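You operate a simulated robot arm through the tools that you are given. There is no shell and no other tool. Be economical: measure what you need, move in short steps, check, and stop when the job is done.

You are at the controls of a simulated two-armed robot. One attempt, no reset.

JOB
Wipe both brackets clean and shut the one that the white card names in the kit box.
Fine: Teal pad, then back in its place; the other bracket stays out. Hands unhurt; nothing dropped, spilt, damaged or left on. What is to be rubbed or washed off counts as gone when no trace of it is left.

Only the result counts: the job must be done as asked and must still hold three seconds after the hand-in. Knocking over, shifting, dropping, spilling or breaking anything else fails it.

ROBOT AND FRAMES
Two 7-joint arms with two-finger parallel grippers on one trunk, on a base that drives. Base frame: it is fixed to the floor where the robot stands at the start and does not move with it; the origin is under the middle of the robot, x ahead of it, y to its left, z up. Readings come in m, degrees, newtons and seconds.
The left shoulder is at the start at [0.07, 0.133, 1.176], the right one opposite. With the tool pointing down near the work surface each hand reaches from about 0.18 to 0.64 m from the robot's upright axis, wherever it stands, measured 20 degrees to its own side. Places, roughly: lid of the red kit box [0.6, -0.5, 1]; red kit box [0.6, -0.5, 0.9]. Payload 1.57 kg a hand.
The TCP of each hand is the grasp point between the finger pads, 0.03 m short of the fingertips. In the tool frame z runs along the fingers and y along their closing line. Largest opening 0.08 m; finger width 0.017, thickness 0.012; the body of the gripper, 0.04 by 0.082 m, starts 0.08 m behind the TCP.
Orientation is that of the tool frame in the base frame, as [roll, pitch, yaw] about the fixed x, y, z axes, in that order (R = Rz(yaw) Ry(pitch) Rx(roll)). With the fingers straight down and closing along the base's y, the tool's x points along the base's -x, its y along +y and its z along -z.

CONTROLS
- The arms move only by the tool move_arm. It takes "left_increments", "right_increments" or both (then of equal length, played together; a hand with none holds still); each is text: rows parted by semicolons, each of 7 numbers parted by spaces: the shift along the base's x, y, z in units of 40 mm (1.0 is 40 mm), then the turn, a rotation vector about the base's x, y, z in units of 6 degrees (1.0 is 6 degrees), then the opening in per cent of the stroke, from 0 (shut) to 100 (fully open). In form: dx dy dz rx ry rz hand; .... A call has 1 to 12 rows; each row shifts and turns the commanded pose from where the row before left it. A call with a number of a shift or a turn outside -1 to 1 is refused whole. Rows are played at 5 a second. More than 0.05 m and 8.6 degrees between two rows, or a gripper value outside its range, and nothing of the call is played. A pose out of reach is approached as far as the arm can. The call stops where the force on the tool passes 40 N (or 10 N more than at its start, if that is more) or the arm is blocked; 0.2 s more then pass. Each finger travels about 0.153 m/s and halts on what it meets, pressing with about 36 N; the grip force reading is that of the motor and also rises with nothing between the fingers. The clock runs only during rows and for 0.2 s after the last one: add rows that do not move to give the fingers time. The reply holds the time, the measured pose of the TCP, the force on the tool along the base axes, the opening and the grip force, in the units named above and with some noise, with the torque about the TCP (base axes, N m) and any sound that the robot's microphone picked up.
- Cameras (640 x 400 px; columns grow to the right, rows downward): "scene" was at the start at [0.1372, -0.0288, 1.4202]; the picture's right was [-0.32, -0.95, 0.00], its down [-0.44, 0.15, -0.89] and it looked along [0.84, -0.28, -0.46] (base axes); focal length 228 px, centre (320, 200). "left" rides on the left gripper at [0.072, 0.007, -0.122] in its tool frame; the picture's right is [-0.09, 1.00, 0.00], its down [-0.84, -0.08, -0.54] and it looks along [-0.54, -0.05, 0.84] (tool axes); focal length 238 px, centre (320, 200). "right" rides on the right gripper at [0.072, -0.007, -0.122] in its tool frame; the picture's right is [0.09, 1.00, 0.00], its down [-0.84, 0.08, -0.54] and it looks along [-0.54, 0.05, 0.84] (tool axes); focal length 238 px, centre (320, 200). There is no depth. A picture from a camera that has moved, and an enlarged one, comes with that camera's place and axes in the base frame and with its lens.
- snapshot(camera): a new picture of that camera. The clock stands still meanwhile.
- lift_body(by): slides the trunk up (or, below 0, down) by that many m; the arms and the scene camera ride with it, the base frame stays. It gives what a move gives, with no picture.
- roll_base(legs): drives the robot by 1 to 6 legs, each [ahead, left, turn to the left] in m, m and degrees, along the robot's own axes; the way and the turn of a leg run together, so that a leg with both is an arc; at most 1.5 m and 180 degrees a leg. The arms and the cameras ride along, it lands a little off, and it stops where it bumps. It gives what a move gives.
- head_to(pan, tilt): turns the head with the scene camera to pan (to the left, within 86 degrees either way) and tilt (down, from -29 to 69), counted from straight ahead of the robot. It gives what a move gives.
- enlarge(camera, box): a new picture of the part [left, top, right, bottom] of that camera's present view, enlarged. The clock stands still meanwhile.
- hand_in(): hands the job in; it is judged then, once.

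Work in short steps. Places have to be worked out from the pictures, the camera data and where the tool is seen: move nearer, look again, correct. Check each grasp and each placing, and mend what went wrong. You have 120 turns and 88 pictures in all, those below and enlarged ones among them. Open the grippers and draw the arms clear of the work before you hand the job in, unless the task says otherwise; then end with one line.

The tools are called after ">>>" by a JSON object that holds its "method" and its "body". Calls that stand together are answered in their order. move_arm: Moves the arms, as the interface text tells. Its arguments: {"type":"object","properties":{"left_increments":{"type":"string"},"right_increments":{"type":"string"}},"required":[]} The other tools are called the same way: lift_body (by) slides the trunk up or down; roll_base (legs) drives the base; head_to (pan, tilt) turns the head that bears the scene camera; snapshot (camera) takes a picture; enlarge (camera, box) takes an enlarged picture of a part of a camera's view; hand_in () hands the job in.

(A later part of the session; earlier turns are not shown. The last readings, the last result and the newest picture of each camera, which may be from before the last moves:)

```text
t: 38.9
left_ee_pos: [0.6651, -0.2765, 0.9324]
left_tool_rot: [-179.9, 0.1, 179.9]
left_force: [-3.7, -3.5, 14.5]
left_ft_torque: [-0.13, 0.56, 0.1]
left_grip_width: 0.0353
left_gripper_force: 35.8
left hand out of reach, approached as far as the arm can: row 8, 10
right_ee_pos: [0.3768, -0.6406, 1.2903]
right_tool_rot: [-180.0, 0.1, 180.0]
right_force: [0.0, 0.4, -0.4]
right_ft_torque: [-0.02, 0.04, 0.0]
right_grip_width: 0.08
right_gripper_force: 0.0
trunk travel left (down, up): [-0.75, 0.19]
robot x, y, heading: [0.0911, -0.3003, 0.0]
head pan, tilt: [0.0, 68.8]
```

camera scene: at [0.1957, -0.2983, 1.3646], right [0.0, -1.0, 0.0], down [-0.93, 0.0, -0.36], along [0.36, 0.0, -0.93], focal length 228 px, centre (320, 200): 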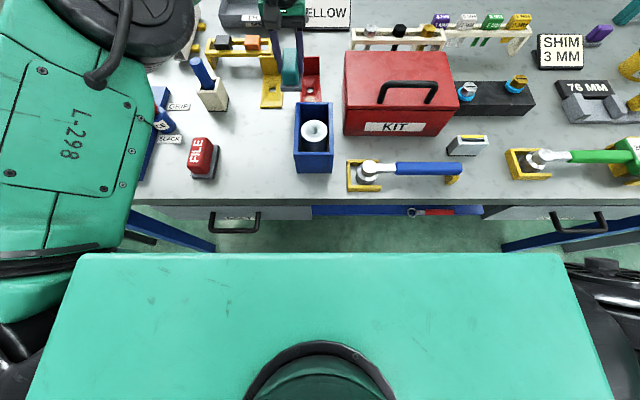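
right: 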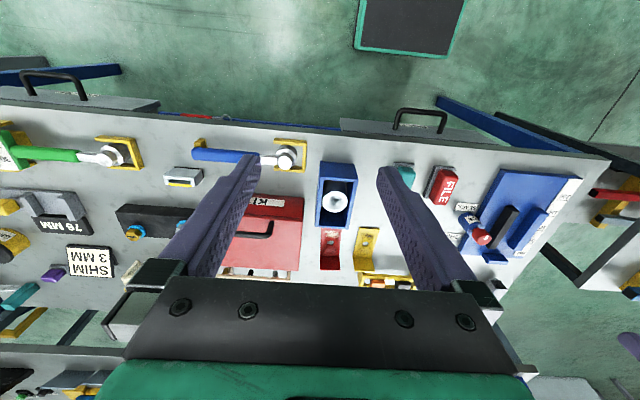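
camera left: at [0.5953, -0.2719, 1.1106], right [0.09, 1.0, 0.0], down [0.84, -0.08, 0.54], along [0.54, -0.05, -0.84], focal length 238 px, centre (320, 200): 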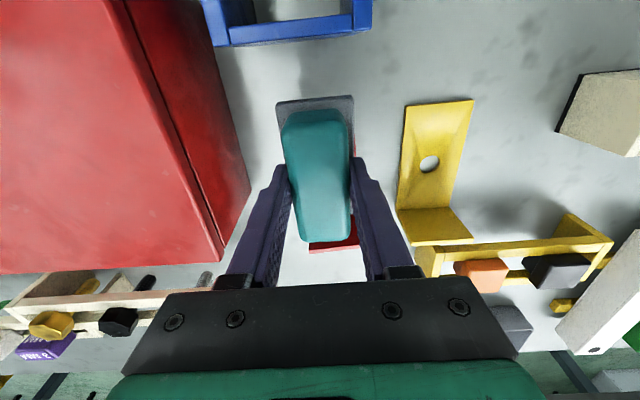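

Lift, retreat to above the pad's home place, then view both brackets from the scene camera and left camera.

>>> {"method": "move_arm", "body": {"left_increments": "0 0 0.5 0 0 0 0; 0 0.2 0.9 0 0 0 0; 0 0.9 0.2 0 0 0 0; 0 0.9 0 0 0 0 0; 0 0.9 0 0 0 0 0; -0.4 0.85 0 0 0 0 0; 0 0 0 0 0 0 0"}}

>>> {"method": "snapshot", "body": {"camera": "left"}}

>>> {"method": "enlarge", "body": {"camera": "left", "box": [140, 110, 270, 270]}}

```text
t: 40.5
left_ee_pos: [0.6529, -0.1249, 0.9945]
left_tool_rot: [-179.9, 0.1, 180.0]
left_force: [0.7, -1.0, -2.8]
left_ft_torque: [0.0, 0.0, -0.05]
left_grip_width: 0.0352
left_gripper_force: 36.2
right_ee_pos: [0.3813, -0.641, 1.2893]
right_tool_rot: [-180.0, 0.0, 179.9]
right_force: [0.2, 0.4, -0.5]
right_ft_torque: [-0.01, -0.01, -0.01]
right_grip_width: 0.0801
right_gripper_force: 0.0
trunk travel left (down, up): [-0.75, 0.19]
robot x, y, heading: [0.0872, -0.2983, 0.1]
head pan, tilt: [0.0, 68.8]
```

```text
55 pictures are left
camera left: at [0.5818, -0.119, 1.1175], right [0.09, 1.0, 0.0], down [0.84, -0.08, 0.54], along [0.54, -0.05, -0.84], focal length 238 px, centre (320, 200)
```

left: 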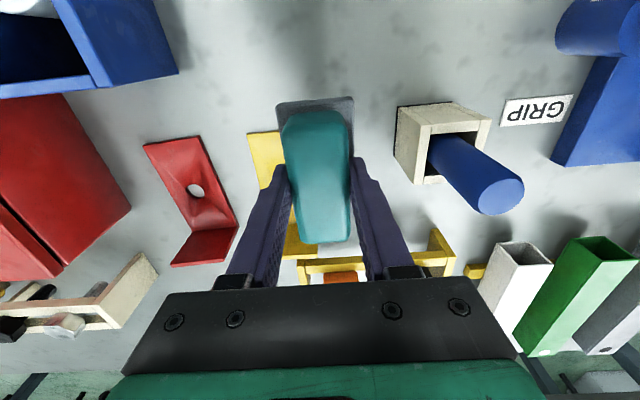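

```text
2.50 times, centred on (205, 190) of left
camera zoom: at [0.5818, -0.119, 1.1175], right [0.09, 1.0, 0.0], down [0.84, -0.08, 0.54], along [0.54, -0.05, -0.84], focal length 596 px, centre (608, 225)
```

zoom: 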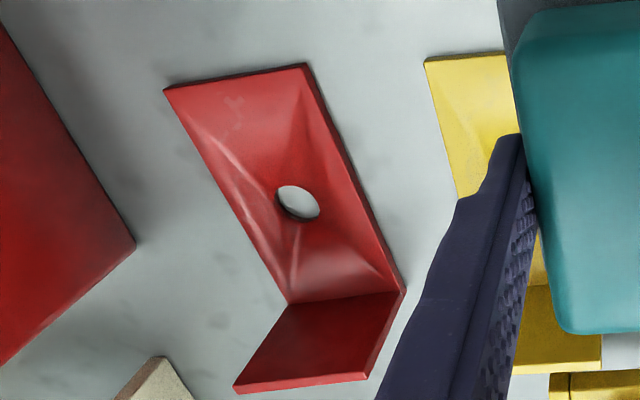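

A faint speckle is at ≈(0.659,−0.281) on red. Zoom in harder to see if it's residue or surface texture.

>>> {"method": "enlarge", "body": {"camera": "left", "box": [165, 130, 225, 170]}}

```text
10.00 times, centred on (195, 150) of left
camera zoom: at [0.5818, -0.119, 1.1175], right [0.09, 1.0, 0.0], down [0.84, -0.08, 0.54], along [0.54, -0.05, -0.84], focal length 2384 px, centre (1570, 700)
```

zoom: 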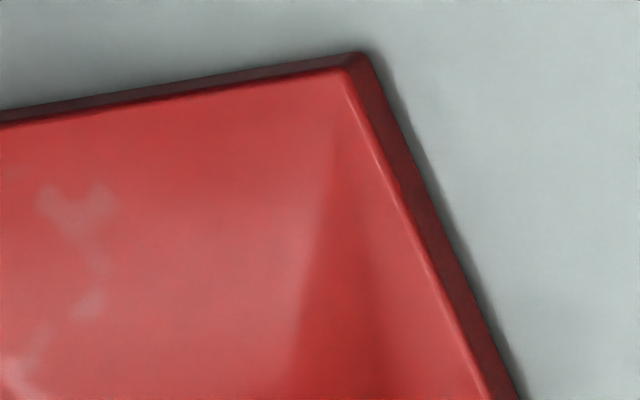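

Baseline picture of the neighbouring part before another firmer pass to see whether it changes.

>>> {"method": "enlarge", "body": {"camera": "left", "box": [140, 132, 212, 204]}}

```text
5.56 times, centred on (176, 168) of left
camera zoom: at [0.5818, -0.119, 1.1175], right [0.09, 1.0, 0.0], down [0.84, -0.08, 0.54], along [0.54, -0.05, -0.84], focal length 1324 px, centre (1120, 378)
```

zoom: 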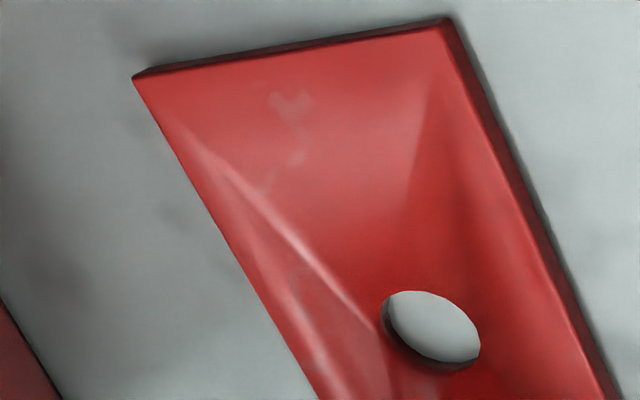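

I'll do one more firm pass on red to rule residue out.

>>> {"method": "move_arm", "body": {"left_increments": "0.2 -0.9 0 0 0 0 0; 0.1 -0.9 0 0 0 0 0; 0 -0.9 0 0 0 0 0; 0 -0.9 0 0 0 0 0; 0 -0.25 -0.6 0 0 0 0; 0 0 -0.97 0 0 0 0; -0.3 0 0 0 0 0 0; 0.3 0.15 0 0 0 0 0; -0.3 0 0 0 0 0 0; 0.3 -0.3 0 0 0 0 0; -0.3 0 0 0 0 0 0; 0.2 0.15 0 0 0 0 0"}}

>>> {"method": "move_arm", "body": {"left_increments": "-0.3 0 -0.02 0 0 0 0; 0.3 0.12 0 0 0 0 0; -0.3 0 0 0 0 0 0; 0.3 -0.24 0 0 0 0 0; -0.3 0 0 0 0 0 0; 0.3 0.12 0.02 0 0 0 0; 0 0 0.6 0 0 0 0; 0 0.2 0.9 0 0 0 0; 0 0.9 0.1 0 0 0 0; 0 0.9 0 0 0 0 0; 0 0.9 0 0 0 0 0; -0.3 0.9 0 0 0 0 0"}}

>>> {"method": "snapshot", "body": {"camera": "left"}}

```text
t: 43.1
left_ee_pos: [0.6605, -0.2796, 0.9326]
left_tool_rot: [-179.9, 0.0, 179.9]
left_force: [-0.8, 0.3, 0.1]
left_ft_torque: [-0.07, 0.04, -0.04]
left_grip_width: 0.0354
left_gripper_force: 36.2
right_ee_pos: [0.3814, -0.64, 1.2909]
right_tool_rot: [-180.0, 0.0, 180.0]
right_force: [-0.3, -0.6, -0.3]
right_ft_torque: [0.02, 0.0, -0.04]
right_grip_width: 0.0801
right_gripper_force: 0.0
trunk travel left (down, up): [-0.75, 0.19]
robot x, y, heading: [0.0874, -0.3, 0.0]
head pan, tilt: [0.0, 68.8]
```

```text
t: 45.7
left_ee_pos: [0.6478, -0.126, 0.9954]
left_tool_rot: [-179.9, 0.0, 179.9]
left_force: [-0.1, 0.6, -2.0]
left_ft_torque: [0.0, -0.01, 0.02]
left_grip_width: 0.0355
left_gripper_force: 36.2
right_ee_pos: [0.3805, -0.6388, 1.2904]
right_tool_rot: [-179.9, 0.1, 180.0]
right_force: [0.6, -0.8, -0.5]
right_ft_torque: [-0.01, -0.03, -0.02]
right_grip_width: 0.0802
right_gripper_force: 0.0
trunk travel left (down, up): [-0.75, 0.19]
robot x, y, heading: [0.0896, -0.2969, 0.2]
head pan, tilt: [0.0, 68.8]
```

```text
51 pictures are left
camera left: at [0.5777, -0.1194, 1.1179], right [0.09, 1.0, 0.0], down [0.84, -0.08, 0.54], along [0.54, -0.05, -0.84], focal length 238 px, centre (320, 200)
```

left: 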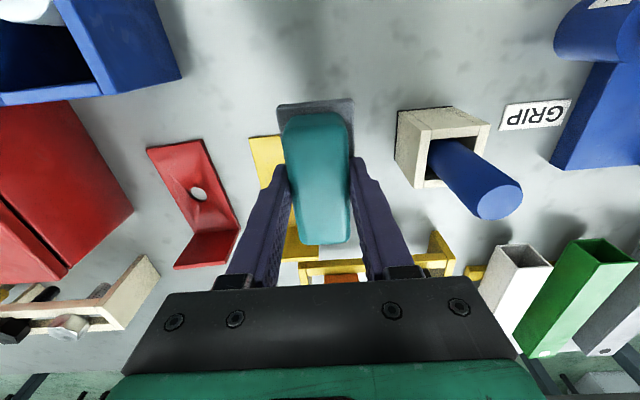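

>>> {"method": "enlarge", "body": {"camera": "left", "box": [142, 134, 214, 206]}}

```text
5.56 times, centred on (178, 170) of left
camera zoom: at [0.5777, -0.1194, 1.1179], right [0.09, 1.0, 0.0], down [0.84, -0.08, 0.54], along [0.54, -0.05, -0.84], focal length 1324 px, centre (1109, 367)
```

zoom: 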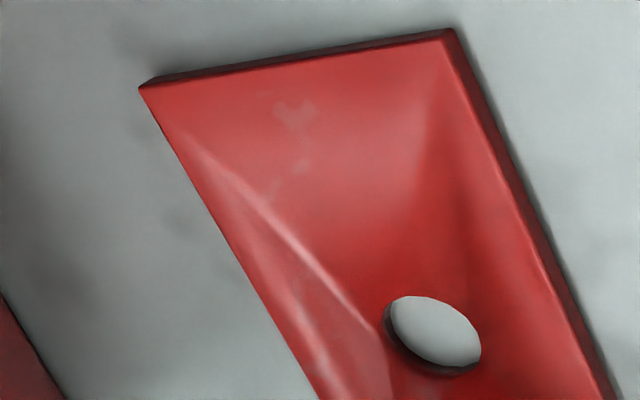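

Unchanged, so it's paint texture; both are clean. Return the pad to its rest spot (0.4833,−0.1254), stopping just above first.

>>> {"method": "move_arm", "body": {"left_increments": "-0.822 0 0 0 0 0 0; -0.822 0 0 0 0 0 0; -0.822 0 0 0 0 0 0; -0.822 0 0 0 0 0 0; -0.822 0 0 0 0 0 0; 0 0.015 -0.8 0 0 0 0; 0 0 -0.5 0 0 0 0; 0 0 0 0 0 0 0; 0 0 0 0 0 0 0"}}

```text
t: 47.1
left_ee_pos: [0.605, -0.0811, 0.9226]
left_tool_rot: [178.9, 2.2, -179.3]
left_force: [-7.6, -2.6, 25.4]
left_ft_torque: [-0.76, 1.27, -0.09]
left_grip_width: 0.0356
left_gripper_force: 35.9
left hand out of reach, approached as far as the arm can: row 1, 2, 3, 4, 5
right_ee_pos: [0.3755, -0.6415, 1.2903]
right_tool_rot: [179.9, 0.3, -180.0]
right_force: [0.4, 0.4, -0.1]
right_ft_torque: [0.01, 0.02, 0.02]
right_grip_width: 0.0798
right_gripper_force: 0.0
trunk travel left (down, up): [-0.75, 0.19]
robot x, y, heading: [0.0868, -0.3017, -0.0]
head pan, tilt: [0.0, 68.8]
stopped in row 7 (left hand): the force on the tool passed its limit (the readings are from after the stop); the commanded pose is now the measured one
```

The arm got stuck in an awkward configuration and touched something. Stop and look before moving.

>>> {"method": "snapshot", "body": {"camera": "left"}}

>>> {"method": "snapshot", "body": {"camera": "scene"}}

```text
49 pictures are left
camera left: at [0.5299, -0.0778, 1.0418], right [0.08, 1.0, 0.02], down [0.82, -0.08, 0.57], along [0.57, -0.03, -0.82], focal length 238 px, centre (320, 200)
```

left: 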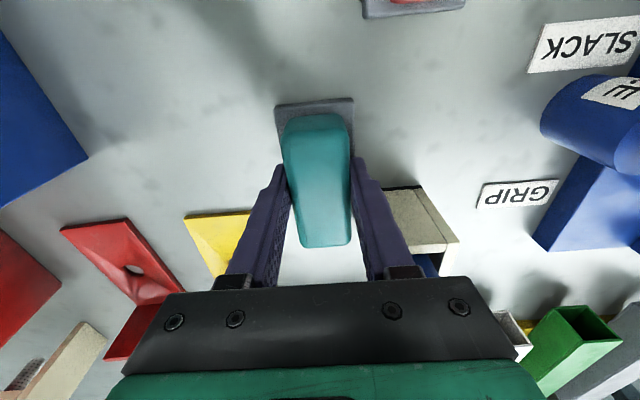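

```text
48 pictures are left
camera scene: at [0.1902, -0.3006, 1.3652], right [0.0, -1.0, 0.0], down [-0.93, 0.0, -0.37], along [0.37, 0.0, -0.93], focal length 228 px, centre (320, 200)
```

scene: 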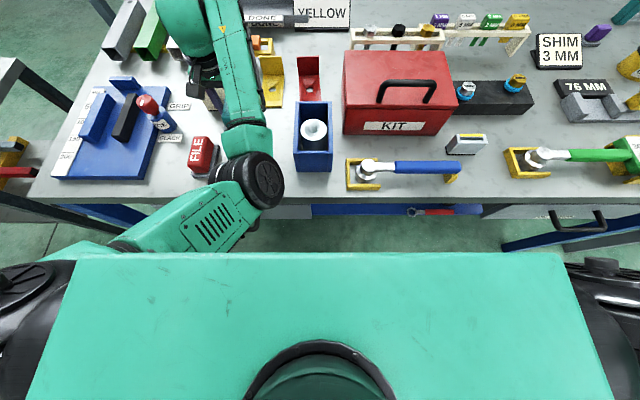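

The pad is pressing on the bench at (0.605,-0.081) and the elbow has sagged low near the bench edge. I raise the trunk to free hand and elbow straight up.

>>> {"method": "lift_body", "body": {"by": 0.12}}

>>> {"method": "snapshot", "body": {"camera": "left"}}

>>> {"method": "snapshot", "body": {"camera": "scene"}}

```text
t: 48.6
left_ee_pos: [0.6082, -0.081, 1.0365]
left_tool_rot: [179.1, 2.0, -179.3]
left_force: [0.4, 0.2, -1.4]
left_ft_torque: [-0.01, 0.0, -0.02]
left_grip_width: 0.0356
left_gripper_force: 35.6
right_ee_pos: [0.3806, -0.6405, 1.4106]
right_tool_rot: [180.0, 0.1, 179.9]
right_force: [-0.2, 0.2, 0.5]
right_ft_torque: [0.0, 0.0, 0.02]
right_grip_width: 0.08
right_gripper_force: 0.0
trunk travel left (down, up): [-0.87, 0.07]
robot x, y, heading: [0.0913, -0.2985, -0.0]
head pan, tilt: [0.0, 68.8]
```

```text
47 pictures are left
camera left: at [0.5341, -0.0764, 1.1571], right [0.08, 1.0, 0.02], down [0.82, -0.08, 0.57], along [0.57, -0.03, -0.82], focal length 238 px, centre (320, 200)
```

left: 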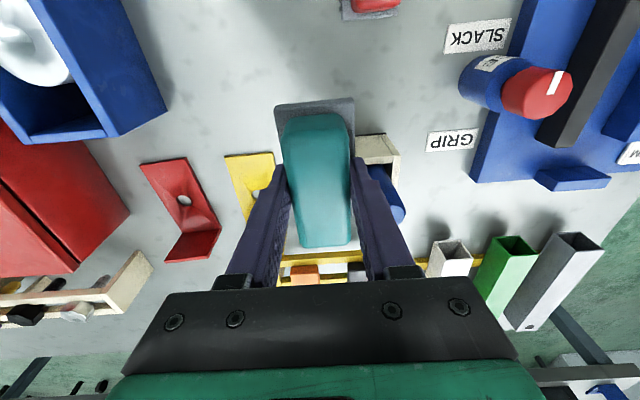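

```text
46 pictures are left
camera scene: at [0.1957, -0.2982, 1.4845], right [0.0, -1.0, 0.0], down [-0.93, 0.0, -0.36], along [0.36, 0.0, -0.93], focal length 228 px, centre (320, 200)
```

scene: 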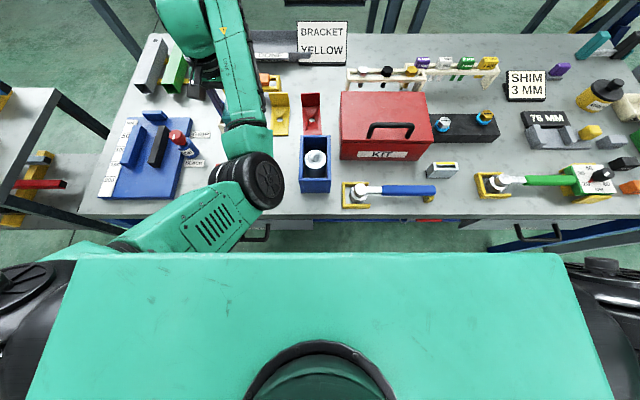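

Nothing else was disturbed and the pad sits the same in the grip. Raise the hand higher so that the elbow can unfold, levelling the tool.

>>> {"method": "move_arm", "body": {"left_increments": "0 0 0.8 -0.15 -0.33 -0.12 0; 0 0 0.8 0 0 0 0; 0 0 0.8 0 0 0 0; 0 0 0.8 0 0 0 0; 0 0 0.8 0 0 0 0; 0 0 0 0 0 0 0"}}

>>> {"method": "snapshot", "body": {"camera": "scene"}}

```text
t: 50.0
left_ee_pos: [0.6424, -0.0644, 1.1861]
left_tool_rot: [-179.9, 3.9, 180.0]
left_force: [0.1, -0.1, -1.1]
left_ft_torque: [-0.01, -0.02, -0.01]
left_grip_width: 0.0352
left_gripper_force: 36.5
left hand out of reach, approached as far as the arm can: row 2, 3, 4, 5
right_ee_pos: [0.3814, -0.6404, 1.4093]
right_tool_rot: [-180.0, 0.1, -180.0]
right_force: [-0.5, 0.5, -0.6]
right_ft_torque: [0.05, -0.01, 0.0]
right_grip_width: 0.0801
right_gripper_force: 0.0
trunk travel left (down, up): [-0.87, 0.07]
robot x, y, heading: [0.0921, -0.2985, -0.2]
head pan, tilt: [0.0, 68.8]
```

```text
45 pictures are left
camera scene: at [0.1961, -0.2982, 1.4845], right [0.0, -1.0, 0.0], down [-0.93, 0.0, -0.36], along [0.36, 0.0, -0.93], focal length 228 px, centre (320, 200)
```

scene: 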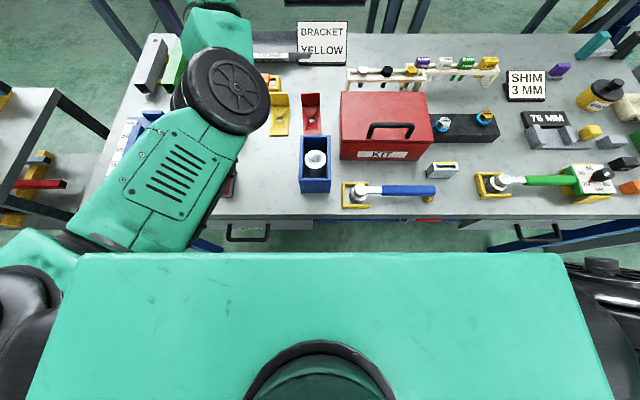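

Elbow is up again. Pull the hand back and to the left in small steps to re-fold the arm.

>>> {"method": "move_arm", "body": {"left_increments": "-0.6 0.4 0 0 0.3 0 0; -0.7 0.4 0 0 0.35 0 0; -0.8 0.4 0 0 0 0 0; -0.8 0.3 0 0 0 0 0; -0.8 0 0 0 0 0 0; 0 0 0 0 0 0 0"}}

>>> {"method": "snapshot", "body": {"camera": "scene"}}

```text
t: 51.4
left_ee_pos: [0.5396, 0.0436, 1.1834]
left_tool_rot: [-180.0, 0.0, 179.8]
left_force: [0.0, -0.8, -2.5]
left_ft_torque: [0.03, -0.01, 0.01]
left_grip_width: 0.0357
left_gripper_force: 36.0
left hand out of reach, approached as far as the arm can: row 1, 2, 3, 4, 5
right_ee_pos: [0.3809, -0.6402, 1.4095]
right_tool_rot: [-180.0, 0.0, 179.9]
right_force: [0.2, 0.4, -0.4]
right_ft_torque: [-0.01, 0.0, 0.01]
right_grip_width: 0.0801
right_gripper_force: 0.1
trunk travel left (down, up): [-0.87, 0.07]
robot x, y, heading: [0.0888, -0.2993, 0.1]
head pan, tilt: [0.0, 68.8]
```

```text
44 pictures are left
camera scene: at [0.1959, -0.2983, 1.4845], right [0.0, -1.0, 0.0], down [-0.93, 0.0, -0.36], along [0.36, 0.0, -0.93], focal length 228 px, centre (320, 200)
```

scene: 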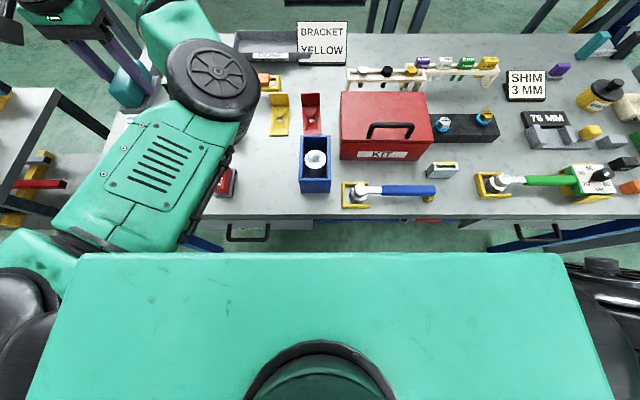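

The elbow is flipped to the inside. I'll carry the hand to the right at height (so the elbow ends up left of it), then fold back.

>>> {"method": "move_arm", "body": {"left_increments": "0.2 -0.9 0 0 0 0 0; 0.2 -0.9 0 0 0 0 0; 0.2 -0.9 0 0 0 0 0; 0.2 -0.9 0 0 0 0 0; 0.2 -0.9 0 0 0 0 0; 0 -0.9 0 0 0 0 0; 0 -0.9 0 0 0 0 0; 0 -0.9 0 0 0 0 0; 0 -0.9 0 0 0 0 0; 0 -0.5 0 0 0 0 0; 0 0 0 0 0 0 0"}}

>>> {"method": "snapshot", "body": {"camera": "scene"}}

```text
t: 53.8
left_ee_pos: [0.6666, -0.2403, 1.1796]
left_tool_rot: [-179.9, 0.0, -179.9]
left_force: [0.0, 0.0, -0.7]
left_ft_torque: [0.0, -0.01, 0.01]
left_grip_width: 0.0357
left_gripper_force: 36.1
left hand out of reach, approached as far as the arm can: row 1, 2, 3, 4, 5, 6, 7, 8
right_ee_pos: [0.3819, -0.6401, 1.4109]
right_tool_rot: [179.9, 0.0, -180.0]
right_force: [-0.4, -0.1, 0.3]
right_ft_torque: [0.0, 0.0, 0.01]
right_grip_width: 0.0802
right_gripper_force: 0.0
trunk travel left (down, up): [-0.87, 0.07]
robot x, y, heading: [0.0893, -0.298, -0.0]
head pan, tilt: [0.0, 68.8]
```

```text
43 pictures are left
camera scene: at [0.1958, -0.2979, 1.4846], right [0.0, -1.0, 0.0], down [-0.93, 0.0, -0.36], along [0.36, 0.0, -0.93], focal length 228 px, centre (320, 200)
```

scene: 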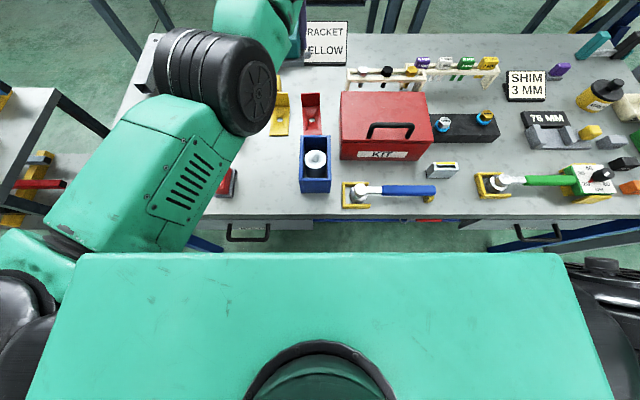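

Now elbow is left of the hand. Pull the hand straight back at this y.

>>> {"method": "move_arm", "body": {"left_increments": "-0.7 0 0 0 0 0 0; -0.8 0 0 0 0 0 0; -0.8 0 0 0 0 0 0; -0.8 0 0 0 0 0 0; -0.8 0 0 0 0 0 0; -0.7 0 0 0 0 0 0; 0 0 0 0 0 0 0"}}

>>> {"method": "snapshot", "body": {"camera": "scene"}}

```text
t: 55.4
left_ee_pos: [0.6607, -0.2554, 1.1784]
left_tool_rot: [-179.9, 0.0, 179.9]
left_force: [0.8, 0.2, -1.2]
left_ft_torque: [0.01, -0.01, -0.03]
left_grip_width: 0.0354
left_gripper_force: 36.2
left hand out of reach, approached as far as the arm can: row 1, 2, 3, 4, 5, 6
right_ee_pos: [0.3806, -0.6402, 1.4089]
right_tool_rot: [179.9, 0.0, 179.9]
right_force: [-0.8, 0.2, -0.7]
right_ft_torque: [-0.02, 0.0, -0.01]
right_grip_width: 0.0799
right_gripper_force: 0.0
trunk travel left (down, up): [-0.87, 0.07]
robot x, y, heading: [0.0909, -0.2971, 0.1]
head pan, tilt: [0.0, 68.8]
```

```text
42 pictures are left
camera scene: at [0.1957, -0.2983, 1.4846], right [0.0, -1.0, 0.0], down [-0.93, 0.0, -0.36], along [0.36, 0.0, -0.93], focal length 228 px, centre (320, 200)
```

scene: 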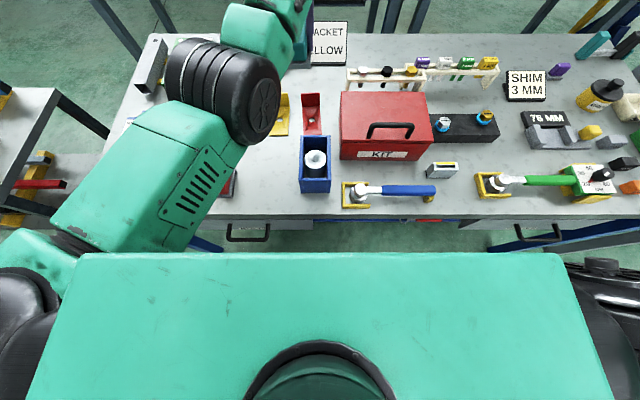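

The IK is stuck against some joint limit. I test whether yawing the tool (+30°) relieves the wrist, then pull back.

>>> {"method": "move_arm", "body": {"left_increments": "0 0 0 0 0 1 0; 0 0 0 0 0 1 0; 0 0 0 0 0 1 0; 0 0 0 0 0 1 0; 0 0 0 0 0 1 0; -0.6 0 0 0 0 0 0; -0.6 0 0 0 0 0 0; -0.6 0 0 0 0 0 0; -0.6 0 0 0 0 0 0; 0 0 0 0 0 0 0"}}

>>> {"method": "snapshot", "body": {"camera": "scene"}}

```text
t: 57.6
left_ee_pos: [0.6548, -0.2762, 1.1821]
left_tool_rot: [-180.0, 0.0, -150.0]
left_force: [-0.5, 0.1, -1.1]
left_ft_torque: [0.01, -0.01, -0.02]
left_grip_width: 0.0355
left_gripper_force: 35.8
left hand out of reach, approached as far as the arm can: row 6, 7, 8, 9
right_ee_pos: [0.3807, -0.6404, 1.4095]
right_tool_rot: [180.0, 0.1, -180.0]
right_force: [0.8, -0.2, 0.0]
right_ft_torque: [0.0, -0.02, 0.01]
right_grip_width: 0.0796
right_gripper_force: 0.1
trunk travel left (down, up): [-0.87, 0.07]
robot x, y, heading: [0.0901, -0.2984, -0.1]
head pan, tilt: [0.0, 68.8]
```

```text
41 pictures are left
camera scene: at [0.1957, -0.2984, 1.4846], right [0.0, -1.0, 0.0], down [-0.93, 0.0, -0.36], along [0.36, 0.0, -0.93], focal length 228 px, centre (320, 200)
```

scene: 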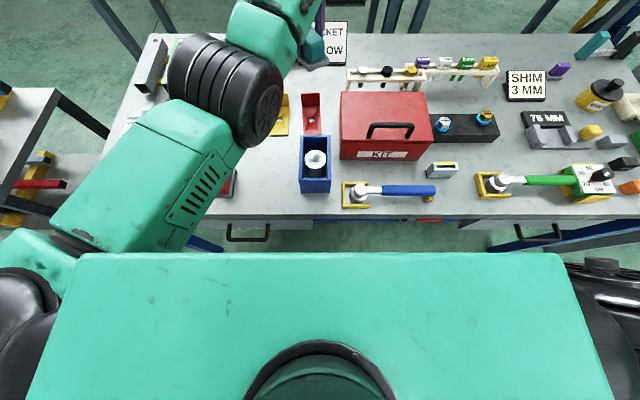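

Yaw wasn't the limit; the elbow seems flipped past straight. Restore yaw while stretching fully outward, then pull back to let it fold the other way.

>>> {"method": "move_arm", "body": {"left_increments": "0.8 0 0 0 0 -1 0; 0.8 0.2 0 0 0 -1 0; 0.8 0.2 0 0 0 -1 0; 0.8 0.2 0 0 0 -1 0; 0.5 0 0 0 0 -1 0; -0.5 0 -0.3 0 0 0 0; -0.8 0 -0.3 0 0 0 0; -0.8 0 0 0 0 0 0; -0.8 0 0 0 0 0 0; -0.8 0 0 0 0 0 0; -0.8 0 0 0 0 0 0; -0.5 0 0 0 0 0 0"}}

>>> {"method": "snapshot", "body": {"camera": "scene"}}

```text
t: 60.2
left_ee_pos: [0.6793, -0.2353, 1.2256]
left_tool_rot: [-179.4, 3.8, -171.9]
left_force: [0.2, -0.3, -0.6]
left_ft_torque: [0.0, 0.05, 0.01]
left_grip_width: 0.0357
left_gripper_force: 36.3
left hand out of reach, approached as far as the arm can: row 1, 2, 3, 4, 5, 6, 7, 8, 9, 10, 11, 12
right_ee_pos: [0.3812, -0.6409, 1.4094]
right_tool_rot: [-180.0, 0.1, -180.0]
right_force: [-0.4, -0.3, 0.4]
right_ft_torque: [-0.02, 0.01, 0.0]
right_grip_width: 0.08
right_gripper_force: 0.1
trunk travel left (down, up): [-0.87, 0.07]
robot x, y, heading: [0.0841, -0.2993, 0.0]
head pan, tilt: [0.0, 68.8]
```

```text
40 pictures are left
camera scene: at [0.1956, -0.298, 1.4846], right [0.0, -1.0, 0.0], down [-0.93, 0.0, -0.36], along [0.36, 0.0, -0.93], focal length 228 px, centre (320, 200)
```

scene: 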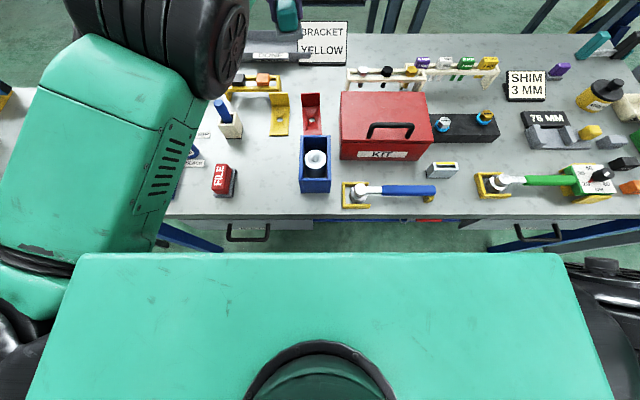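

I look at the arm's shape by turning the head to it.

>>> {"method": "head_to", "body": {"pan": 30, "tilt": 20}}

>>> {"method": "snapshot", "body": {"camera": "scene"}}

```text
t: 61.4
left_ee_pos: [0.6783, -0.2358, 1.2254]
left_tool_rot: [-179.3, 3.9, -172.0]
left_force: [0.3, -0.3, -2.2]
left_ft_torque: [0.03, 0.01, 0.01]
left_grip_width: 0.0355
left_gripper_force: 35.8
right_ee_pos: [0.3799, -0.6398, 1.4097]
right_tool_rot: [-180.0, 0.0, -180.0]
right_force: [0.6, 0.0, -0.5]
right_ft_torque: [-0.02, -0.02, -0.02]
right_grip_width: 0.0802
right_gripper_force: 0.0
trunk travel left (down, up): [-0.87, 0.07]
robot x, y, heading: [0.0853, -0.2983, 0.1]
head pan, tilt: [30.0, 20.0]
```

```text
39 pictures are left
camera scene: at [0.2205, -0.2518, 1.552], right [0.5, -0.87, 0.0], down [-0.3, -0.17, -0.94], along [0.81, 0.47, -0.34], focal length 228 px, centre (320, 200)
```

scene: 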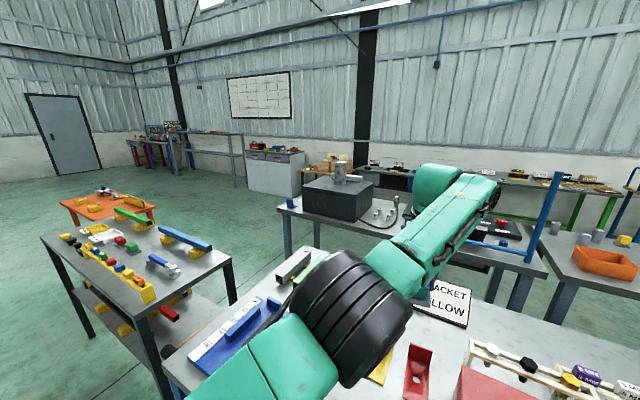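

The arm is nearly straight (singular). Vertical motions should bend the elbow out of the singularity; I test raising the hand and pulling in.

>>> {"method": "move_arm", "body": {"left_increments": "-0.3 0 0.8 0 0 0 0; -0.4 0 0.8 0 0 0 0; -0.5 0 0.8 0 0 0 0; -0.6 0 0.6 0 0 0 0; -0.7 0 0.4 0 0 0 0; 0 0 0 0 0 0 0"}}

>>> {"method": "snapshot", "body": {"camera": "scene"}}

```text
t: 62.8
left_ee_pos: [0.6214, -0.2357, 1.3511]
left_tool_rot: [-179.1, 3.8, -171.3]
left_force: [0.4, -0.5, -1.6]
left_ft_torque: [0.03, 0.03, 0.0]
left_grip_width: 0.0356
left_gripper_force: 36.0
left hand out of reach, approached as far as the arm can: row 2, 3, 4, 5
right_ee_pos: [0.3806, -0.6399, 1.4099]
right_tool_rot: [-180.0, -0.1, 179.9]
right_force: [0.3, 0.7, 0.3]
right_ft_torque: [-0.02, -0.02, -0.03]
right_grip_width: 0.0803
right_gripper_force: 0.0
trunk travel left (down, up): [-0.87, 0.07]
robot x, y, heading: [0.0923, -0.3016, -0.1]
head pan, tilt: [30.0, 20.0]
```

```text
38 pictures are left
camera scene: at [0.2198, -0.2516, 1.5521], right [0.5, -0.87, 0.0], down [-0.3, -0.17, -0.94], along [0.81, 0.47, -0.34], focal length 228 px, centre (320, 200)
```

scene: 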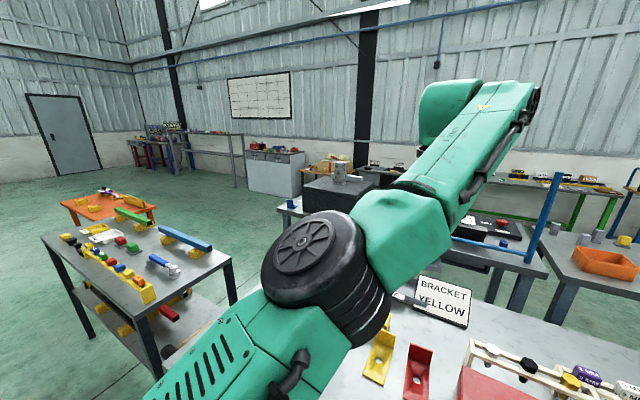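

It's bending now with the elbow low. Continue up and inward.

>>> {"method": "move_arm", "body": {"left_increments": "-0.5 0 0.5 0 0 0 0; -0.7 0 0.4 0 0 0 0; -0.8 0 0.2 0 0 0 0; -0.8 0 0 0 0 0 0; -0.8 0 0 0 0 0 0; 0 0 0 0 0 0 0"}}

>>> {"method": "snapshot", "body": {"camera": "scene"}}

```text
t: 64.2
left_ee_pos: [0.6151, -0.2372, 1.3634]
left_tool_rot: [-179.2, 3.9, -171.6]
left_force: [-0.9, 0.3, -1.5]
left_ft_torque: [-0.01, 0.0, 0.03]
left_grip_width: 0.0355
left_gripper_force: 35.9
left hand out of reach, approached as far as the arm can: row 1, 2, 3, 4, 5
right_ee_pos: [0.3819, -0.6407, 1.4097]
right_tool_rot: [180.0, 0.0, 180.0]
right_force: [1.0, 0.0, 0.6]
right_ft_torque: [-0.01, -0.01, 0.0]
right_grip_width: 0.0798
right_gripper_force: 0.0
trunk travel left (down, up): [-0.87, 0.07]
robot x, y, heading: [0.0862, -0.2973, 0.2]
head pan, tilt: [30.0, 20.0]
```

```text
37 pictures are left
camera scene: at [0.2206, -0.2517, 1.5521], right [0.5, -0.87, 0.0], down [-0.3, -0.17, -0.94], along [0.81, 0.47, -0.34], focal length 228 px, centre (320, 200)
```

scene: 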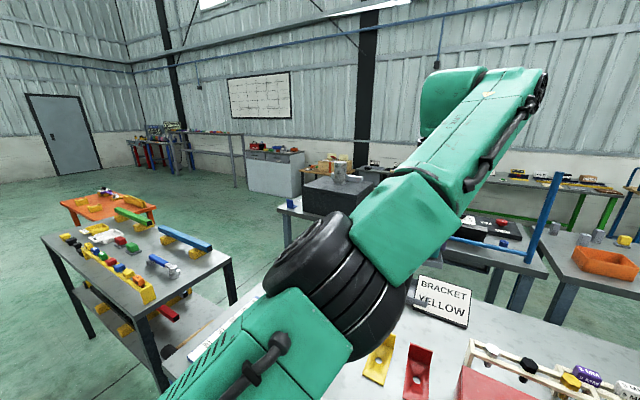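

It locks again, so the elbow is bent to its wrong-side limit. Stretch out, then move downward along the arc to bend it the other way, then pull in.

>>> {"method": "move_arm", "body": {"left_increments": "0.6 0 -0.8 0 0 0 0; 0.6 0 -0.8 0 0 0 0; 0.4 0 -0.9 0 0 0 0; 0.1 0 -0.9 0 0 0 0; -0.2 0 -0.9 0 0 0 0; -0.4 0 -0.8 0 0 0 0; -0.5 0 -0.6 0 0 0 0; -0.6 0 -0.2 0 0 0 0; -0.6 0 0 0 0 0 0; 0 0 0 0 0 0 0"}}

>>> {"method": "snapshot", "body": {"camera": "scene"}}

```text
t: 66.4
left_ee_pos: [0.6847, -0.2503, 1.1567]
left_tool_rot: [-179.5, 3.8, -171.9]
left_force: [-0.1, 0.5, -1.2]
left_ft_torque: [-0.03, 0.01, -0.01]
left_grip_width: 0.0357
left_gripper_force: 36.3
left hand out of reach, approached as far as the arm can: row 1, 2, 4, 5, 6, 7, 8, 9
right_ee_pos: [0.3801, -0.6409, 1.4092]
right_tool_rot: [-179.9, 0.0, -180.0]
right_force: [-0.2, 0.8, 0.5]
right_ft_torque: [-0.02, 0.03, 0.01]
right_grip_width: 0.08
right_gripper_force: 0.1
trunk travel left (down, up): [-0.87, 0.07]
robot x, y, heading: [0.0905, -0.2994, -0.0]
head pan, tilt: [30.0, 20.0]
```

```text
36 pictures are left
camera scene: at [0.2204, -0.2518, 1.5521], right [0.5, -0.87, 0.0], down [-0.3, -0.17, -0.94], along [0.81, 0.47, -0.34], focal length 228 px, centre (320, 200)
```

scene: 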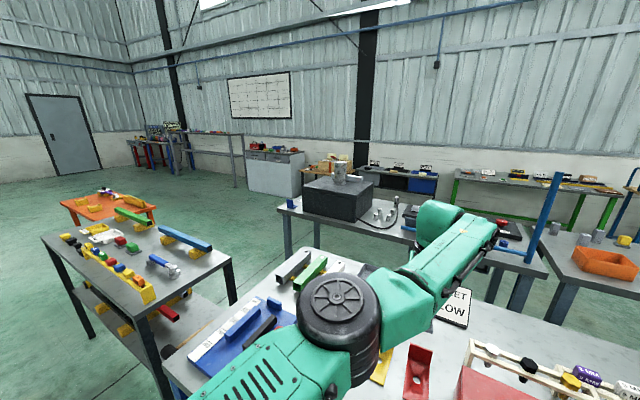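

Pitch drifting forward by 3.8° whenever stuck suggests the wrist's flex limit (forearm sloping up). Raising the trunk fully and working lower makes the forearm slope down, so I raise the trunk and then lower the hand.

>>> {"method": "lift_body", "body": {"by": 0.068}}

>>> {"method": "move_arm", "body": {"left_increments": "-0.1 0.3 -0.8 0 0 0 0; -0.2 0.4 -0.8 0 0.3 -0.4 0; -0.3 0.4 -0.8 0 0.3 -0.5 0; -0.4 0.4 -0.8 0 0 -0.45 0; -0.5 0.4 -0.7 0 0 0 0; -0.5 0.4 -0.6 0 0 0 0; 0 0 0 0 0 0 0"}}

>>> {"method": "snapshot", "body": {"camera": "scene"}}

```text
t: 67.5
left_ee_pos: [0.6864, -0.2498, 1.2232]
left_tool_rot: [-179.5, 3.8, -171.9]
left_force: [-0.2, 0.3, -1.8]
left_ft_torque: [0.0, 0.02, 0.02]
left_grip_width: 0.0352
left_gripper_force: 35.9
right_ee_pos: [0.3815, -0.6403, 1.4775]
right_tool_rot: [180.0, 0.0, 180.0]
right_force: [-0.3, 0.1, 0.1]
right_ft_torque: [0.01, -0.01, -0.01]
right_grip_width: 0.0801
right_gripper_force: 0.0
trunk travel left (down, up): [-0.938, 0.002]
robot x, y, heading: [0.0935, -0.2963, 0.1]
head pan, tilt: [30.0, 20.0]
```

```text
t: 69.0
left_ee_pos: [0.683, -0.2062, 1.1188]
left_tool_rot: [-179.8, 0.1, -178.0]
left_force: [0.2, -0.2, -1.4]
left_ft_torque: [0.01, -0.02, 0.0]
left_grip_width: 0.0355
left_gripper_force: 36.1
left hand out of reach, approached as far as the arm can: row 1, 2, 3, 4, 5, 6
right_ee_pos: [0.3814, -0.6394, 1.477]
right_tool_rot: [180.0, 0.0, -180.0]
right_force: [-0.1, 0.2, -0.4]
right_ft_torque: [-0.03, -0.01, 0.02]
right_grip_width: 0.0801
right_gripper_force: 0.1
trunk travel left (down, up): [-0.938, 0.002]
robot x, y, heading: [0.0915, -0.3012, -0.1]
head pan, tilt: [30.0, 20.0]
```

```text
35 pictures are left
camera scene: at [0.2206, -0.2516, 1.6201], right [0.5, -0.87, 0.0], down [-0.3, -0.17, -0.94], along [0.81, 0.47, -0.34], focal length 228 px, centre (320, 200)
```

scene: 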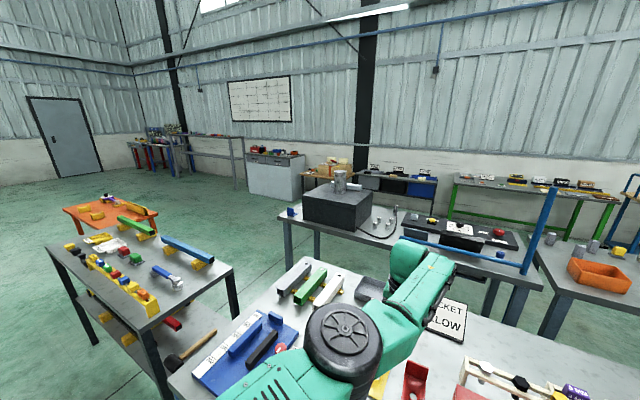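

Elbow hinge is now vertical (bends horizontally). Sweep the hand right and inward so the elbow bends out to the left.

>>> {"method": "move_arm", "body": {"left_increments": "0 -0.8 0 0 0 0 0; -0.2 -0.9 0 0 0 0 0; -0.3 -0.9 0 0 0 0 0; -0.5 -0.8 0 0 0 0 0; -0.7 -0.6 0 0 0 0 0; -0.8 -0.3 0 0 0 0 0; -0.8 0 0 0 0 0 0; 0 0 0 0 0 0 0"}}

>>> {"method": "snapshot", "body": {"camera": "scene"}}

```text
t: 70.8
left_ee_pos: [0.6762, -0.2499, 1.1218]
left_tool_rot: [-179.7, 0.3, 180.0]
left_force: [0.6, -0.1, -1.0]
left_ft_torque: [0.0, -0.02, 0.01]
left_grip_width: 0.0356
left_gripper_force: 36.4
left hand out of reach, approached as far as the arm can: row 1, 2, 3, 4, 5, 6, 7
right_ee_pos: [0.3814, -0.6405, 1.4775]
right_tool_rot: [-179.9, 0.0, -179.9]
right_force: [-0.2, -0.1, -0.4]
right_ft_torque: [-0.01, -0.02, 0.02]
right_grip_width: 0.08
right_gripper_force: 0.0
trunk travel left (down, up): [-0.938, 0.002]
robot x, y, heading: [0.0866, -0.2947, -0.1]
head pan, tilt: [30.0, 20.0]
```

```text
34 pictures are left
camera scene: at [0.2207, -0.2513, 1.6201], right [0.5, -0.87, 0.0], down [-0.3, -0.17, -0.94], along [0.81, 0.47, -0.34], focal length 228 px, centre (320, 200)
```

scene: 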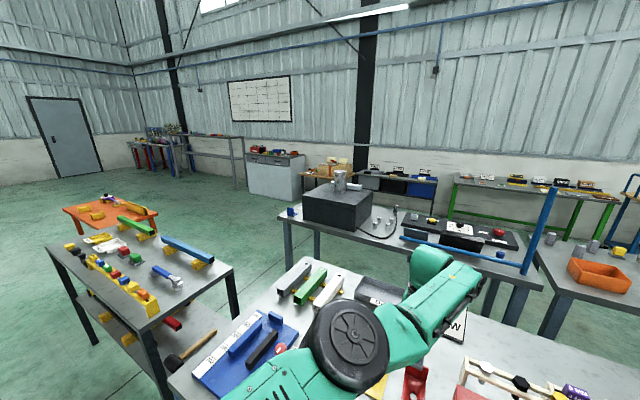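

Rightward folding is blocked. The alternative that worked before was folding with hand left/elbow right; with the trunk high the elbow stays well above everything. Move hand left and inward.

>>> {"method": "move_arm", "body": {"left_increments": "0 0.8 0 0 0 0 0; 0 0.9 0 0 0 0 0; -0.1 0.9 0 0 0 0 0; -0.2 0.9 0 0 0 0 0; -0.3 0.9 0 0 0 0 0; -0.4 0.8 0 0 0 0 0; -0.5 0.8 0 0 0 0 0; -0.6 0.7 0 0 0 0 0; -0.7 0.6 0 0 0 0 0; -0.8 0.3 0 0 0 0 0; 0 0 0 0 0 0 0"}}

>>> {"method": "snapshot", "body": {"camera": "scene"}}

```text
t: 73.2
left_ee_pos: [0.5361, 0.0522, 1.122]
left_tool_rot: [-179.9, 0.2, -180.0]
left_force: [-0.4, 1.3, -1.5]
left_ft_torque: [-0.03, 0.04, 0.01]
left_grip_width: 0.0358
left_gripper_force: 36.6
left hand out of reach, approached as far as the arm can: row 1, 2
right_ee_pos: [0.3816, -0.6401, 1.4778]
right_tool_rot: [-180.0, 0.0, 180.0]
right_force: [0.4, -0.1, -0.4]
right_ft_torque: [-0.01, 0.01, -0.02]
right_grip_width: 0.0799
right_gripper_force: 0.0
trunk travel left (down, up): [-0.938, 0.002]
robot x, y, heading: [0.0902, -0.2948, 0.1]
head pan, tilt: [30.0, 20.0]
```

```text
33 pictures are left
camera scene: at [0.2204, -0.2515, 1.6201], right [0.5, -0.87, 0.0], down [-0.3, -0.17, -0.94], along [0.81, 0.47, -0.34], focal length 228 px, centre (320, 200)
```

scene: 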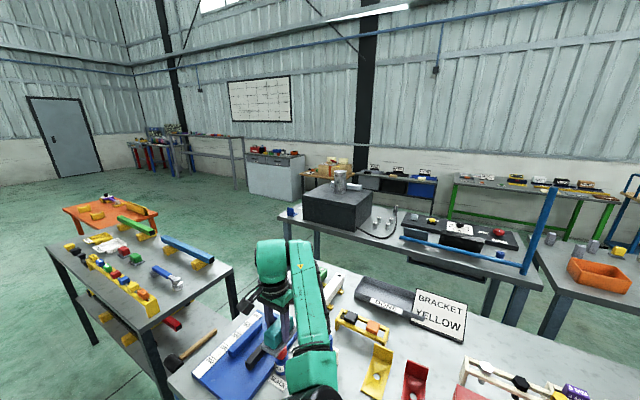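

Free motion again. Now pull back to x≈0.46 and then go right toward the pad's place at height.

>>> {"method": "move_arm", "body": {"left_increments": "-0.7 0 0 0 0 0 0; -0.7 0 0 0 0 0 0; 0 -0.7 0 0 0 0 0; 0 -0.7 0 0 0 0 0; 0 -0.7 0 0 0 0 0; 0 -0.7 0 0 0 0 0; 0.1 -0.7 0 0 0 0 0; 0 0 0 0 0 0 0"}}

>>> {"method": "snapshot", "body": {"camera": "scene"}}

```text
t: 75.2
left_ee_pos: [0.5368, -0.0007, 1.0889]
left_tool_rot: [176.9, 1.7, -177.3]
left_force: [-0.1, 0.4, -1.0]
left_ft_torque: [-0.01, 0.0, 0.0]
left_grip_width: 0.0358
left_gripper_force: 35.6
left hand out of reach, approached as far as the arm can: row 3, 4, 5, 6, 7
right_ee_pos: [0.3806, -0.6401, 1.4787]
right_tool_rot: [180.0, 0.1, 180.0]
right_force: [-0.1, 0.3, -0.2]
right_ft_torque: [-0.02, 0.02, -0.01]
right_grip_width: 0.0801
right_gripper_force: 0.1
trunk travel left (down, up): [-0.938, 0.002]
robot x, y, heading: [0.0873, -0.2995, -0.1]
head pan, tilt: [30.0, 20.0]
stopped in row 8 (left hand): the arm was blocked; the commanded pose is now the measured one
```

```text
32 pictures are left
camera scene: at [0.22, -0.2511, 1.6201], right [0.5, -0.87, 0.0], down [-0.3, -0.17, -0.94], along [0.81, 0.47, -0.34], focal length 228 px, centre (320, 200)
```

scene: 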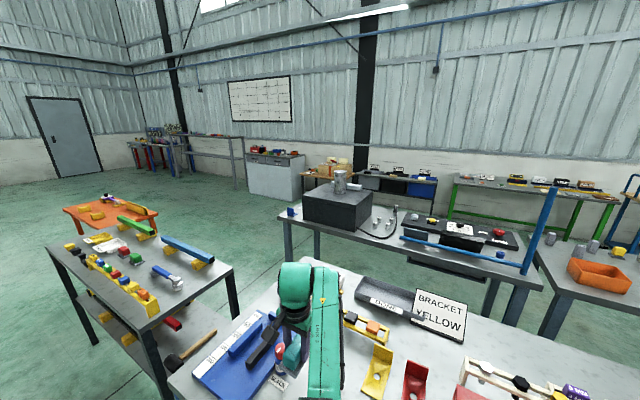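

The arm touched its own body. Return to the free spot at (0.48,0.052) with the tool level, and bring the base instead.

>>> {"method": "move_arm", "body": {"left_increments": "0 0.5 0.3 0 0 0 0; 0 0.4 0.3 -0.25 0.14 -0.2 0; -0.3 0.4 0.2 -0.26 0.14 -0.25 0; -0.5 0 0 0 0 0 0; -0.6 0 0 0 0 0 0; 0 0 0 0 0 0 0"}}

>>> {"method": "head_to", "body": {"pan": 20, "tilt": 55}}

>>> {"method": "snapshot", "body": {"camera": "scene"}}

```text
t: 76.7
left_ee_pos: [0.4837, 0.0531, 1.1185]
left_tool_rot: [-179.7, -0.1, 179.9]
left_force: [0.5, 0.8, -1.6]
left_ft_torque: [-0.05, 0.02, 0.0]
left_grip_width: 0.0356
left_gripper_force: 35.8
left hand out of reach, approached as far as the arm can: row 5
right_ee_pos: [0.3825, -0.6389, 1.4779]
right_tool_rot: [-180.0, 0.0, -179.9]
right_force: [0.5, -0.6, -0.7]
right_ft_torque: [-0.01, 0.0, 0.01]
right_grip_width: 0.08
right_gripper_force: 0.1
trunk travel left (down, up): [-0.938, 0.002]
robot x, y, heading: [0.0909, -0.2978, 0.3]
head pan, tilt: [30.0, 20.0]
```

```text
t: 77.7
left_ee_pos: [0.4829, 0.0519, 1.1193]
left_tool_rot: [-179.6, -0.1, 179.9]
left_force: [0.5, -0.5, -1.9]
left_ft_torque: [-0.01, -0.02, -0.02]
left_grip_width: 0.0354
left_gripper_force: 35.9
right_ee_pos: [0.3815, -0.6402, 1.4783]
right_tool_rot: [180.0, -0.1, -180.0]
right_force: [-0.1, 0.3, 0.0]
right_ft_torque: [0.0, 0.01, -0.03]
right_grip_width: 0.0803
right_gripper_force: 0.0
trunk travel left (down, up): [-0.938, 0.002]
robot x, y, heading: [0.0879, -0.2973, -0.0]
head pan, tilt: [20.0, 55.0]
```

```text
31 pictures are left
camera scene: at [0.2073, -0.2736, 1.5681], right [0.34, -0.94, 0.0], down [-0.77, -0.28, -0.57], along [0.54, 0.2, -0.82], focal length 228 px, centre (320, 200)
```

scene: 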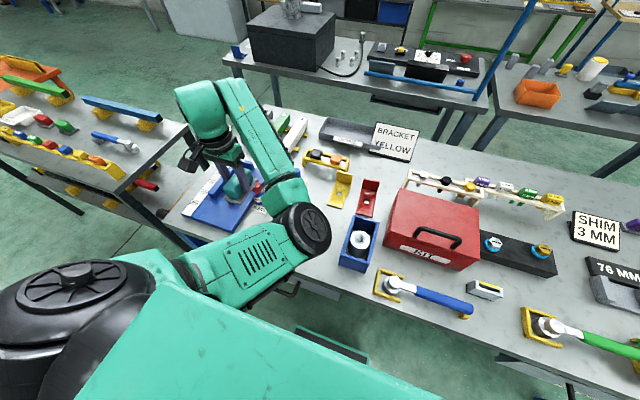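

The elbow is about z 1.13, clear. Drive 0.177 m to the right so the hand comes over the pad's place.

>>> {"method": "roll_base", "body": {"legs": [[0, -0.177, 0]]}}

>>> {"method": "move_arm", "body": {"left_increments": "0 0 -0.8 0 0 0 0; 0 0 -0.8 0 0 0 0; 0 0 0 0 0 0 0"}}

>>> {"method": "snapshot", "body": {"camera": "scene"}}

```text
t: 79.2
left_ee_pos: [0.4819, -0.12, 1.118]
left_tool_rot: [-179.5, -0.1, 179.9]
left_force: [0.3, 0.4, -1.3]
left_ft_torque: [-0.01, -0.01, -0.03]
left_grip_width: 0.0355
left_gripper_force: 35.9
right_ee_pos: [0.3809, -0.81, 1.4793]
right_tool_rot: [-179.8, 0.0, -179.9]
right_force: [0.7, 1.0, 0.2]
right_ft_torque: [-0.01, 0.0, 0.01]
right_grip_width: 0.0798
right_gripper_force: 0.1
trunk travel left (down, up): [-0.938, 0.002]
robot x, y, heading: [0.0897, -0.4759, 0.2]
head pan, tilt: [20.0, 55.0]
```

```text
t: 80.0
left_ee_pos: [0.4834, -0.1144, 1.0606]
left_tool_rot: [179.4, 0.7, -179.0]
left_force: [-0.2, -0.6, -1.0]
left_ft_torque: [0.02, 0.0, -0.04]
left_grip_width: 0.0356
left_gripper_force: 36.0
right_ee_pos: [0.38, -0.8165, 1.4783]
right_tool_rot: [-180.0, 0.0, -179.9]
right_force: [0.8, -0.7, -0.1]
right_ft_torque: [-0.01, 0.04, -0.01]
right_grip_width: 0.0799
right_gripper_force: 0.0
trunk travel left (down, up): [-0.938, 0.002]
robot x, y, heading: [0.0879, -0.4752, 0.2]
head pan, tilt: [20.0, 55.0]
```

```text
30 pictures are left
camera scene: at [0.2074, -0.4494, 1.568], right [0.34, -0.94, 0.0], down [-0.77, -0.28, -0.57], along [0.54, 0.2, -0.82], focal length 228 px, centre (320, 200)
```

scene: 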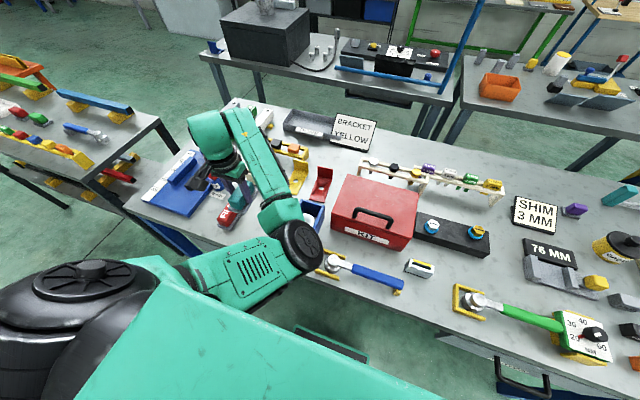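

The arm slightly presses on its own body. Raise again, back the base 0.07 m and extend the arm by the same.

>>> {"method": "move_arm", "body": {"left_increments": "0 0 0.9 0.1 0.1 -0.17 0; 0 0 0.6 0 0 0 0; 0 0 0 0 0 0 0"}}

>>> {"method": "roll_base", "body": {"legs": [[-0.08, 0, 0]]}}

>>> {"method": "move_arm", "body": {"left_increments": "0.8 0 0 0 0 0 0; 0.8 0 0 0 0 0 0; 0.35 0 0 0 0 0 0; 0 0 -0.7 0 0 0 0; 0 0 -0.7 0 0 0 0; 0 0 -0.7 0 0 0 0; 0 0 0 0 0 0 0"}}

```text
t: 80.8
left_ee_pos: [0.482, -0.1225, 1.1154]
left_tool_rot: [179.6, -0.9, 178.9]
left_force: [-0.4, 0.0, -1.3]
left_ft_torque: [0.0, 0.02, 0.06]
left_grip_width: 0.0355
left_gripper_force: 36.0
right_ee_pos: [0.3807, -0.8157, 1.478]
right_tool_rot: [179.9, 0.0, -179.9]
right_force: [-0.7, 0.5, 0.0]
right_ft_torque: [0.0, -0.01, -0.01]
right_grip_width: 0.0797
right_gripper_force: 0.0
trunk travel left (down, up): [-0.938, 0.002]
robot x, y, heading: [0.0899, -0.4761, -0.1]
head pan, tilt: [20.0, 55.0]
```

```text
t: 81.8
left_ee_pos: [0.4105, -0.1219, 1.1112]
left_tool_rot: [179.8, -1.2, 178.9]
left_force: [0.0, 0.5, -2.0]
left_ft_torque: [0.03, 0.07, -0.01]
left_grip_width: 0.0355
left_gripper_force: 35.9
right_ee_pos: [0.3135, -0.8155, 1.4758]
right_tool_rot: [180.0, -0.5, -179.8]
right_force: [-0.4, 0.3, 0.2]
right_ft_torque: [0.02, 0.07, 0.02]
right_grip_width: 0.0798
right_gripper_force: 0.0
trunk travel left (down, up): [-0.938, 0.002]
robot x, y, heading: [0.009, -0.4736, 0.1]
head pan, tilt: [20.0, 55.0]
```

```text
t: 83.4
left_ee_pos: [0.479, -0.1233, 1.0311]
left_tool_rot: [179.7, -0.6, 178.9]
left_force: [-0.8, 0.3, -1.4]
left_ft_torque: [0.0, -0.03, 0.01]
left_grip_width: 0.0356
left_gripper_force: 36.4
right_ee_pos: [0.2986, -0.8159, 1.4781]
right_tool_rot: [-179.9, 0.0, -179.9]
right_force: [-0.1, -0.4, 0.5]
right_ft_torque: [0.0, -0.02, 0.03]
right_grip_width: 0.0798
right_gripper_force: 0.1
trunk travel left (down, up): [-0.938, 0.002]
robot x, y, heading: [0.0078, -0.475, -0.1]
head pan, tilt: [20.0, 55.0]
```

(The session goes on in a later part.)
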